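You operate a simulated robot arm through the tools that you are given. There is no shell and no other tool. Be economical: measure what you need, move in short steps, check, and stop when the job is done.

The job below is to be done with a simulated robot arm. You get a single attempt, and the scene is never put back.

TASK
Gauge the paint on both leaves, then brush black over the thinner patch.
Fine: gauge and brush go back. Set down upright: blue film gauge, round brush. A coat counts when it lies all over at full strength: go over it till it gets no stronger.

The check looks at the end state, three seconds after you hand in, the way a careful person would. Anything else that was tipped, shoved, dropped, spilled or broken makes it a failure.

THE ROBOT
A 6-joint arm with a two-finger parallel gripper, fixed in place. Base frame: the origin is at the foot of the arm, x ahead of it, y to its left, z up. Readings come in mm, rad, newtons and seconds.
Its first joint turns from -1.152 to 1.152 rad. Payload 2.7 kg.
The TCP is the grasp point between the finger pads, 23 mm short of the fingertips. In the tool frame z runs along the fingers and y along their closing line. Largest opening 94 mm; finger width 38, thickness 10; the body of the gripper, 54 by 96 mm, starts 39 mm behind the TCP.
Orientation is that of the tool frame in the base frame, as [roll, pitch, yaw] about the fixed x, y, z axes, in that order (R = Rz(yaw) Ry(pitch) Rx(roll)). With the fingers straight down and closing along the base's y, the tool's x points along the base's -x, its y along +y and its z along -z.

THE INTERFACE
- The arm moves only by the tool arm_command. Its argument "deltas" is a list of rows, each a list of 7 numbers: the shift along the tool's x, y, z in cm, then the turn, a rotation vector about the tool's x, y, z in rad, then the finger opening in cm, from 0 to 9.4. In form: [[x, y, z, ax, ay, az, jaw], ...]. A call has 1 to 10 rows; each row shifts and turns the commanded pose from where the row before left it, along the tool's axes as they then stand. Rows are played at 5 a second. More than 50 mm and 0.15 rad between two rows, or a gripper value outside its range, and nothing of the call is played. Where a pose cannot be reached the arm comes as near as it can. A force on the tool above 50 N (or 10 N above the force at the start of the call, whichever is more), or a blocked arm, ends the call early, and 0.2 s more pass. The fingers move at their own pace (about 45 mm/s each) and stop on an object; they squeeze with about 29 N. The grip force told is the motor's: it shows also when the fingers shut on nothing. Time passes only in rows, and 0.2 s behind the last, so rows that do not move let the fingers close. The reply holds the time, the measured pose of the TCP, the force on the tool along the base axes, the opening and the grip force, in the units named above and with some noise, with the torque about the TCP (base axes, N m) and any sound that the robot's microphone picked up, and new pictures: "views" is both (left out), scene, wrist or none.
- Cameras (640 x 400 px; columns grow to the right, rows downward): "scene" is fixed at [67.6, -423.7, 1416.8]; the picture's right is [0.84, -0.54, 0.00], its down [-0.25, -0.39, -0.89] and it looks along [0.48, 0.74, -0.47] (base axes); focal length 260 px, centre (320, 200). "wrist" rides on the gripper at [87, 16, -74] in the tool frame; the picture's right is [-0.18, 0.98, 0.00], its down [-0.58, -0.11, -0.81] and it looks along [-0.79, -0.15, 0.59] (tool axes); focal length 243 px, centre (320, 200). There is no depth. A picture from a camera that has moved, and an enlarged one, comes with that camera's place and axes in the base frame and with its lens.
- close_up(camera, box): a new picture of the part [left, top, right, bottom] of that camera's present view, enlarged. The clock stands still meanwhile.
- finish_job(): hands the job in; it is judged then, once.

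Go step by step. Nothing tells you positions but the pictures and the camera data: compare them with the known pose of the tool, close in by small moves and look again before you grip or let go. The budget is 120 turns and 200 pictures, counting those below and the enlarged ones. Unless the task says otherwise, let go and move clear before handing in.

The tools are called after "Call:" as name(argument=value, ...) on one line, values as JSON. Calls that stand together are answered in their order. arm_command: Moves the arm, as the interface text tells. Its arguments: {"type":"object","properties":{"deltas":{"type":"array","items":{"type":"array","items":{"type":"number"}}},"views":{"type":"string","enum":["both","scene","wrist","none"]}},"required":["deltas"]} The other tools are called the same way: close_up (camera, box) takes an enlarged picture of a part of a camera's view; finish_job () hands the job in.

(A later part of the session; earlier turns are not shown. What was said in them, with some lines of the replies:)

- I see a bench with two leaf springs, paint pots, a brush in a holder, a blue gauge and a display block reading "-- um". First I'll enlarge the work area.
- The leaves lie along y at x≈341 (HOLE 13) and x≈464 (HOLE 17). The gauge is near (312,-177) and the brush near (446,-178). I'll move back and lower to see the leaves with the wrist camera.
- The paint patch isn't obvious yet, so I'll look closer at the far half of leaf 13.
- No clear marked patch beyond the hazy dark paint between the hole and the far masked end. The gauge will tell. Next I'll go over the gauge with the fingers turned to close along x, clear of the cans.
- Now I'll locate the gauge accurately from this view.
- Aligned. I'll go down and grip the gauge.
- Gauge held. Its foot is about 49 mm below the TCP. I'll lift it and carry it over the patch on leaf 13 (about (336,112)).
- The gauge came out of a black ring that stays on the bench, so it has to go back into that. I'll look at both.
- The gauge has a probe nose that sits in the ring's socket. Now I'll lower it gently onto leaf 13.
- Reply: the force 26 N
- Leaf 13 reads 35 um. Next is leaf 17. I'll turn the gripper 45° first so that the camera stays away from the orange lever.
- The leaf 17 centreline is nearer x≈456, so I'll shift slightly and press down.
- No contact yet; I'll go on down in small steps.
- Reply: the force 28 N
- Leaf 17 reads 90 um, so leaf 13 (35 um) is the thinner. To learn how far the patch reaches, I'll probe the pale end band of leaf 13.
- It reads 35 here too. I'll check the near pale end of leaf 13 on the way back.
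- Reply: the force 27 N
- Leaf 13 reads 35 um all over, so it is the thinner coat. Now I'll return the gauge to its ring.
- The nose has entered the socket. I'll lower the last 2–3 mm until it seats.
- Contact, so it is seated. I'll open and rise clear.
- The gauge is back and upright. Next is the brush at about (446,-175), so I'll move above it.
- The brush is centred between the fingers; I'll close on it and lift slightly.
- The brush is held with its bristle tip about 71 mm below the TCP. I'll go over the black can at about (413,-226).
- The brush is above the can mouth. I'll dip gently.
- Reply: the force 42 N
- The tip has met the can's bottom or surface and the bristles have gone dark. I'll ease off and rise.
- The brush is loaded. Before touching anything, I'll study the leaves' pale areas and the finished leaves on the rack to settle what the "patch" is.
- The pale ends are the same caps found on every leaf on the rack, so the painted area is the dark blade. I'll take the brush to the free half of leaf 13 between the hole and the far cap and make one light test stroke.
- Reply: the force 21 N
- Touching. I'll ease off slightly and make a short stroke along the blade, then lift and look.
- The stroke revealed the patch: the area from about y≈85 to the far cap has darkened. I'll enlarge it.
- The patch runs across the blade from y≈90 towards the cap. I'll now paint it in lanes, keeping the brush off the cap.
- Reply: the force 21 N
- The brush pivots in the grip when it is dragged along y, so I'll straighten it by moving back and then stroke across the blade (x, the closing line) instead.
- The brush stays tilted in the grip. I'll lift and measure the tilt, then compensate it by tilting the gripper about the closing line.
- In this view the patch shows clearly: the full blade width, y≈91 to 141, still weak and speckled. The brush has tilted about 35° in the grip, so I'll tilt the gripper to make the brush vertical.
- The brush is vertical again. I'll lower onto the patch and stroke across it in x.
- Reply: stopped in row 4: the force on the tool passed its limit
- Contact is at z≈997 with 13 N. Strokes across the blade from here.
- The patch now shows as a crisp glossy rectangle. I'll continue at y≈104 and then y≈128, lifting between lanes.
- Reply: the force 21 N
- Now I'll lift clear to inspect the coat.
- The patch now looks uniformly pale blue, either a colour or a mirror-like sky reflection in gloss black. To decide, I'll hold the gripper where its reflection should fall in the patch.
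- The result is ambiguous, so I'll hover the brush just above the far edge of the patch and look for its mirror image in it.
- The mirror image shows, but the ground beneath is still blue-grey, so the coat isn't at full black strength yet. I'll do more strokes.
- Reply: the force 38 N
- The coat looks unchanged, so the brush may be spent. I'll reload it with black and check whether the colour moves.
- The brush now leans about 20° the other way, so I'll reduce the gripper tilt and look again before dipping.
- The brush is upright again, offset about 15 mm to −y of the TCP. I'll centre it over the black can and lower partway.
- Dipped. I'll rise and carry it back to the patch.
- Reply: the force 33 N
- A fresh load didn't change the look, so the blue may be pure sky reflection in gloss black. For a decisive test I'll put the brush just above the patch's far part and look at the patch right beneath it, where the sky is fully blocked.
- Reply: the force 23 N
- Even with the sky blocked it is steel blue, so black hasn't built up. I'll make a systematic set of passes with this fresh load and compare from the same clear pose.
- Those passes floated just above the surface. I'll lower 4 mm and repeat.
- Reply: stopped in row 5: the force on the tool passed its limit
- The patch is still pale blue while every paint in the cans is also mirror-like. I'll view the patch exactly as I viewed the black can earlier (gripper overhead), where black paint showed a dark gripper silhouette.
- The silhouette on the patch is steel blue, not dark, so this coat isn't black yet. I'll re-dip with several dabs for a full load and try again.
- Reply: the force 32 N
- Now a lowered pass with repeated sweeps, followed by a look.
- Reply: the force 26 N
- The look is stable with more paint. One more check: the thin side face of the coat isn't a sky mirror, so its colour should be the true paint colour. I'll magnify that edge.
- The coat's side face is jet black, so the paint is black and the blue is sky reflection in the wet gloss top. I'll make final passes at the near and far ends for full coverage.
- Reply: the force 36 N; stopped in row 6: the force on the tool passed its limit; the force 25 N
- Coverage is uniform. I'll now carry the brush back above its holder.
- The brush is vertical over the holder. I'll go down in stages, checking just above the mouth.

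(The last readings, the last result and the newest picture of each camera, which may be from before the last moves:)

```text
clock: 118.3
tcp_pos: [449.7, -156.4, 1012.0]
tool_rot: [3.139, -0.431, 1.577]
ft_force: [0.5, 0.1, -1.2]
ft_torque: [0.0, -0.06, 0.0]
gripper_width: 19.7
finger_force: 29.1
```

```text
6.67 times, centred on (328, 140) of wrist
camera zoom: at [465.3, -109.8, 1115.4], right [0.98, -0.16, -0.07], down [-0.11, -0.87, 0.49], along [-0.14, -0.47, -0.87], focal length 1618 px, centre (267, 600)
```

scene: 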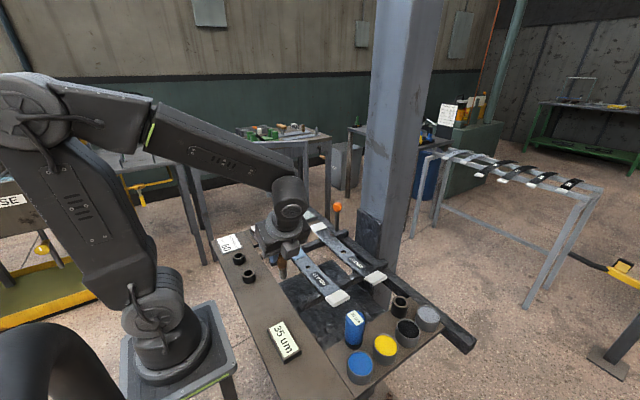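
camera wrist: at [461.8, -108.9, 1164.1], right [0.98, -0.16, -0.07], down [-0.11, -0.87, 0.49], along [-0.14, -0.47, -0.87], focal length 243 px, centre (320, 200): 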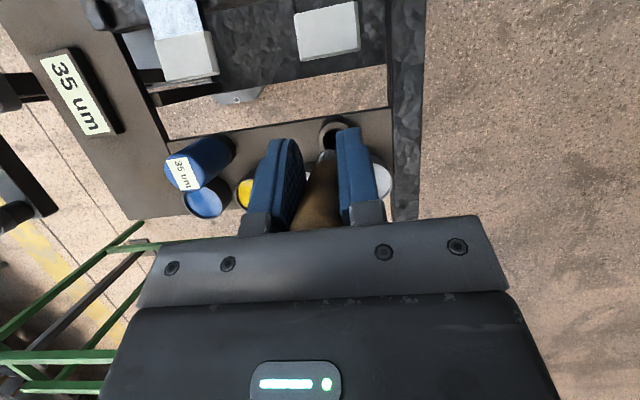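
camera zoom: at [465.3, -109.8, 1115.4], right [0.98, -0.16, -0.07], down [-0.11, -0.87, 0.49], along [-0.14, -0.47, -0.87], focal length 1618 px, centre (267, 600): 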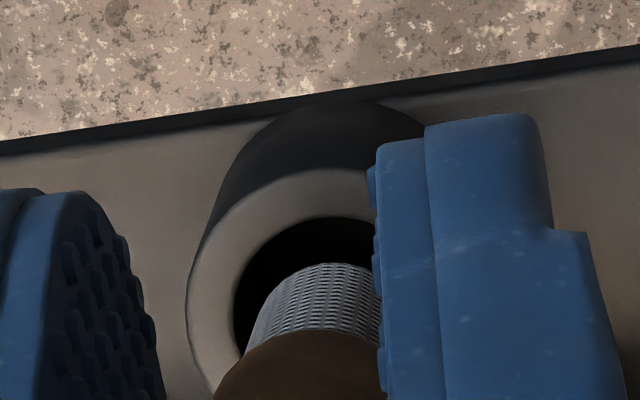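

The tip lines up with the mouth within about 1 mm. I'll nudge and insert.

Call:
arm_command(deltas=[[-0.09, -0.07, -0.04, 0, 0, 0, 1.5], [-0.42, 0, 0.91, 0, 0, 0, 1.5], [-0.33, 0, 0.73, 0, 0, 0, 1.5], [0, 0, 0, 0, 0, 0, 1.5]], views="none")

Call:
close_up(camera="scene", box=[371, 278, 427, 313])

```text
clock: 119.3
tcp_pos: [449.5, -156.6, 992.6]
tool_rot: [3.139, -0.43, 1.578]
ft_force: [-0.2, -0.2, -0.5]
ft_torque: [0.0, 0.0, -0.02]
gripper_width: 19.7
finger_force: 29.7
```

```text
11.43 times, centred on (399, 296) of scene
camera zoom: at [67.6, -423.7, 1416.8], right [0.84, -0.54, 0.0], down [-0.25, -0.39, -0.89], along [0.48, 0.74, -0.47], focal length 2966 px, centre (-583, -891)
```

zoom: 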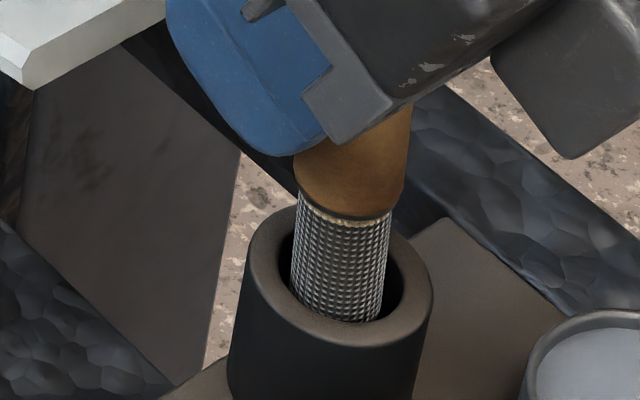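

Call:
arm_command(deltas=[[-0.25, 0, 0.55, 0, 0, 0, 1.5], [-0.25, 0, 0.55, 0, 0, 0, 1.5], [-0.2, 0, 0.36, 0, 0, 0, 1.5], [0, 0, 0, 0, 0, 0, 1.5]], views="none")

Call:
close_up(camera="scene", box=[371, 278, 427, 313])

```text
clock: 120.3
tcp_pos: [447.3, -158.5, 976.1]
tool_rot: [3.138, -0.431, 1.577]
ft_force: [0.8, -0.1, -0.4]
ft_torque: [0.01, 0.02, -0.04]
gripper_width: 19.7
finger_force: 28.6
```

```text
11.43 times, centred on (399, 296) of scene
camera zoom: at [67.6, -423.7, 1416.8], right [0.84, -0.54, 0.0], down [-0.25, -0.39, -0.89], along [0.48, 0.74, -0.47], focal length 2966 px, centre (-583, -891)
```

zoom: 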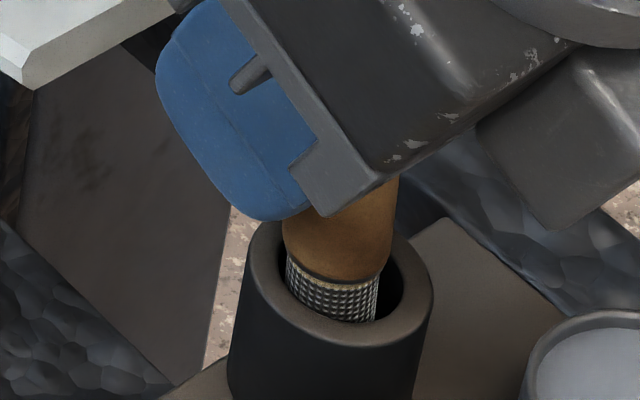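

Call:
arm_command(deltas=[[-0.08, 0.12, 0.18, 0, 0, 0, 1.5], [-0.08, 0, 0.18, 0, 0, 0, 1.5], [-0.08, 0, 0.18, 0, 0, 0, 1.5], [0, 0, 0, 0, 0, 0, 1.5]], views="none")

```text
clock: 121.3
tcp_pos: [450.9, -157.2, 971.6]
tool_rot: [3.135, -0.43, 1.58]
ft_force: [-2.8, -1.7, 19.6]
ft_torque: [-0.06, 0.12, -0.01]
gripper_width: 19.6
finger_force: 29.3
```

Bottomed out. I'll ease off, open, and rise straight up.

Call:
arm_command(deltas=[[0.05, 0, -0.1, 0, 0, 0, 1.5], [0, 0, 0, 0, 0, 0, 2.6], [0, 0, 0, 0, 0, 0, 4], [0, 0, 0, 0, 0, 0, 5], [0, 0, 0, 0, 0, 0, 5]], views="scene")

Call:
close_up(camera="scene", box=[365, 265, 429, 305])

```text
clock: 122.5
tcp_pos: [449.5, -156.6, 972.3]
tool_rot: [3.138, -0.431, 1.579]
ft_force: [-0.3, -1.6, 11.0]
ft_torque: [-0.09, 0.01, -0.02]
gripper_width: 49.8
finger_force: 0.0
```

scene: 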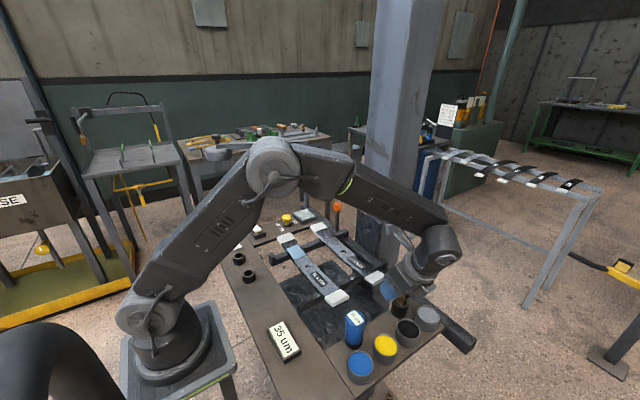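

```text
10.00 times, centred on (397, 285) of scene
camera zoom: at [67.4, -423.7, 1416.8], right [0.84, -0.54, 0.0], down [-0.25, -0.39, -0.89], along [0.48, 0.74, -0.47], focal length 2595 px, centre (-450, -650)
```

zoom: 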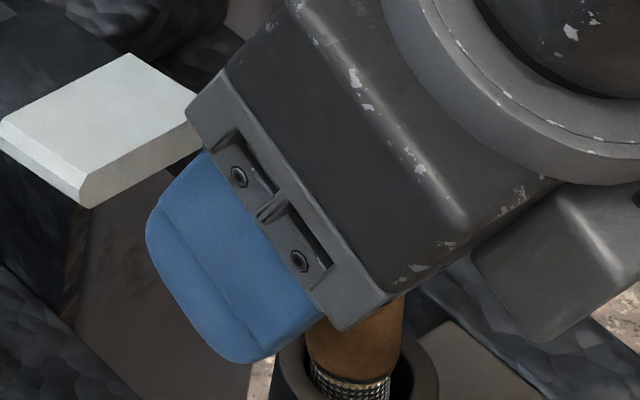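

Call:
arm_command(deltas=[[0.42, 0, -0.91, 0, 0, 0, 5], [1.25, 0, -2.7, 0, 0, 0, 5], [1.67, 0, -3.6, 0, 0, 0, 5], [1.67, 0, -3.6, 0, 0, 0, 5], [0, 0, 0, 0, 0, 0, 5]], views="wrist")

Call:
close_up(camera="scene", box=[350, 260, 462, 330])

```text
clock: 123.7
tcp_pos: [450.4, -155.5, 1091.9]
tool_rot: [3.139, -0.432, 1.578]
ft_force: [-0.5, 0.3, -0.5]
ft_torque: [-0.01, 0.02, 0.02]
gripper_width: 50.1
finger_force: 0.1
camera wrist: at [465.9, -109.9, 1195.0], right [0.98, -0.16, -0.07], down [-0.11, -0.87, 0.49], along [-0.14, -0.47, -0.87], focal length 243 px, centre (320, 200)
```

wrist: 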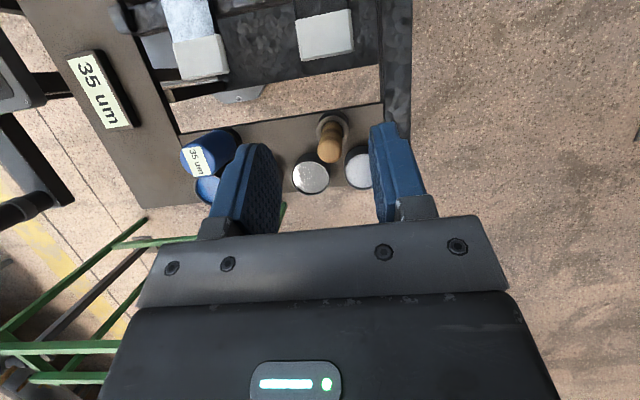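

```text
5.71 times, centred on (406, 295) of scene
camera zoom: at [67.6, -423.7, 1416.8], right [0.84, -0.54, 0.0], down [-0.25, -0.39, -0.89], along [0.48, 0.74, -0.47], focal length 1483 px, centre (-171, -343)
```

zoom: 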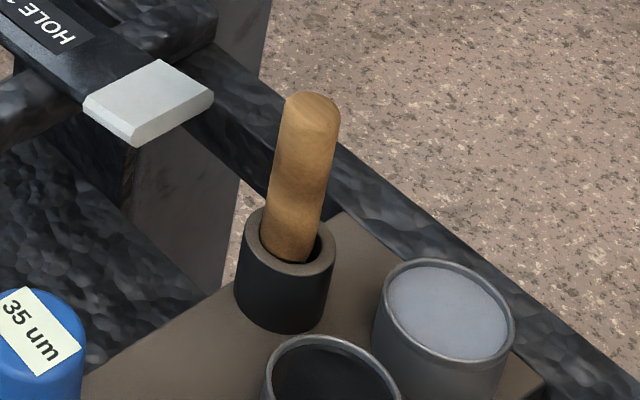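

The brush is upright in its holder, and the black can's paint also flashes near-white here, so wet black does mirror the sky strongly. One last check: I'll view the patch with only the dark palm reflected in it.

Call:
arm_command(deltas=[[3.52, -1.63, 1.61, 0, 0, 0, 5], [3.52, -1.63, 1.61, 0, 0, 0, 5], [3.52, -1.63, 1.61, 0, 0, 0, 5], [3.52, -1.63, 1.61, 0, 0, 0, 5], [3.52, -1.63, 1.61, 0, 0, 0, 5], [3.52, -1.63, 1.61, 0, 0, 0, 5], [3.52, -1.63, 1.61, 0, 0, 0, 5], [-1.57, 0, 3.4, 0, 0, 0, 5], [-1.57, 0, 3.4, 0, 0, 0, 5], [0, 0, 0, 0, 0, 0, 5]], views="wrist")

Call:
close_up(camera="wrist", box=[240, 60, 400, 160])

```text
clock: 125.9
tcp_pos: [337.3, 115.6, 1015.9]
tool_rot: [3.139, -0.43, 1.577]
ft_force: [0.2, -0.6, -0.5]
ft_torque: [0.01, -0.01, -0.02]
gripper_width: 49.9
finger_force: 0.1
camera wrist: at [351.4, 161.8, 1119.6], right [0.98, -0.16, -0.07], down [-0.11, -0.87, 0.49], along [-0.14, -0.47, -0.87], focal length 243 px, centre (320, 200)
```

wrist: 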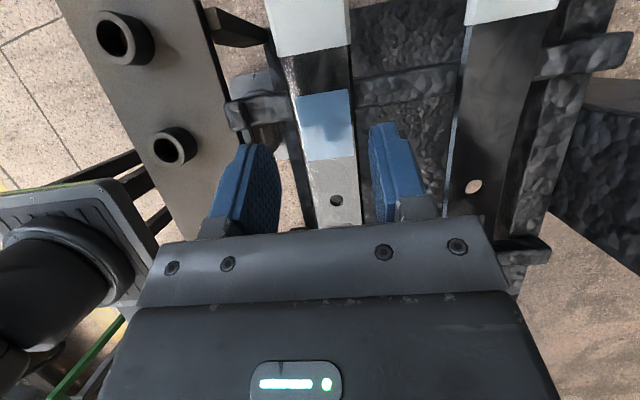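

```text
4.00 times, centred on (320, 110) of wrist
camera zoom: at [351.4, 161.8, 1119.6], right [0.98, -0.16, -0.07], down [-0.11, -0.87, 0.49], along [-0.14, -0.47, -0.87], focal length 970 px, centre (320, 560)
```

zoom: 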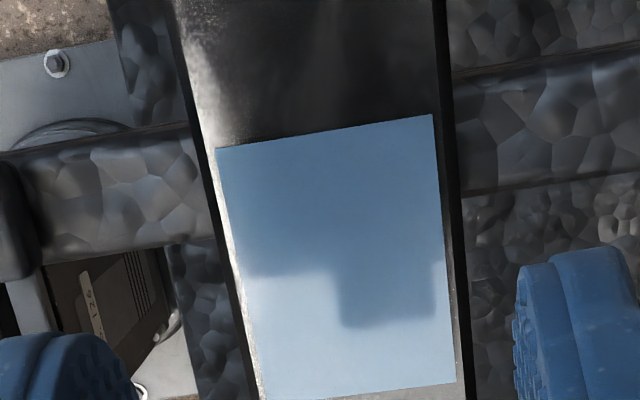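

The gauge and brush are back upright, and the coat is even and no longer changes with fresh black. It still mirrors blue from above, but only the black can was ever used and the coat's edge is black. I'll move clear and take a last look.

Call:
arm_command(deltas=[[1.67, 0, -3.6, 0, 0, 0, 5], [1.67, 0, -3.6, 0, 0, 0, 5], [1.67, 0, -3.6, 0, 0, 0, 5], [1.67, 0, -3.6, 0, 0, 0, 5], [0, -4.5, 0, 0, 0, 0, 5], [0, -4, 0, 0, 0, 0, 5], [0, 0, 0, 0, 0, 0, 5], [0, 0, 0, 0, 0, 0, 5], [0, 0, 0, 0, 0, 0, 5], [0, 0, 0, 0, 0, 0, 5]], views="scene")

Call:
close_up(camera="scene", box=[260, 220, 452, 340])

```text
clock: 128.1
tcp_pos: [246.6, 111.2, 1176.9]
tool_rot: [3.139, -0.431, 1.578]
ft_force: [-0.6, 0.1, -0.4]
ft_torque: [-0.03, 0.0, -0.01]
gripper_width: 50.0
finger_force: 0.1
```

scene: 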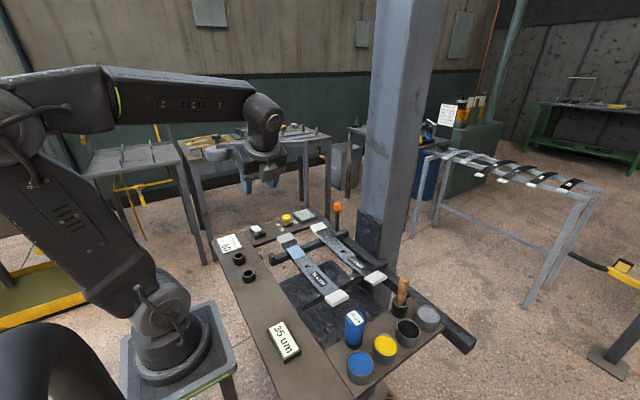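

```text
3.33 times, centred on (356, 280) of scene
camera zoom: at [67.6, -423.7, 1416.8], right [0.84, -0.54, 0.0], down [-0.25, -0.39, -0.89], along [0.48, 0.74, -0.47], focal length 865 px, centre (200, -67)
```

zoom: 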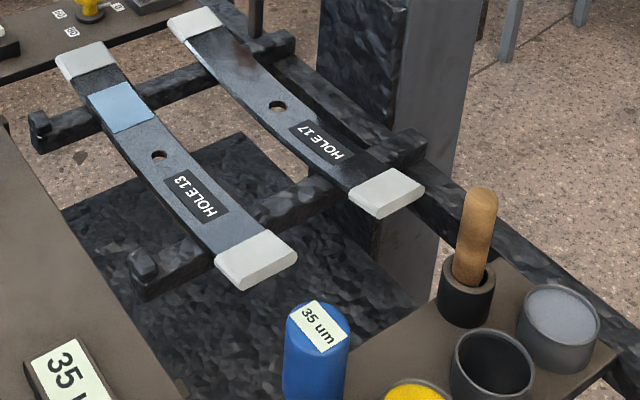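

Call:
finish_job()

```text
The job is handed in.
```

I gauged both leaves: HOLE 13 read 35 um and HOLE 17 read 90 um. I brushed the HOLE 13 patch from the black can until further coats made no difference, but **the finished patch looks pale blue, not black**.

- **Colour:** I only ever dipped in the black can, and the coat's thin edge looks black. When I blocked the sky's reflection with the gripper, though, the top still looked blue. I couldn't settle whether that is a sheen on the wet paint or the real colour.
- **Leaf 13:** my last brush strokes pushed it about 1 mm along its length.
- **Gauge and brush:** both are back upright in their holders, and the arm is clear.
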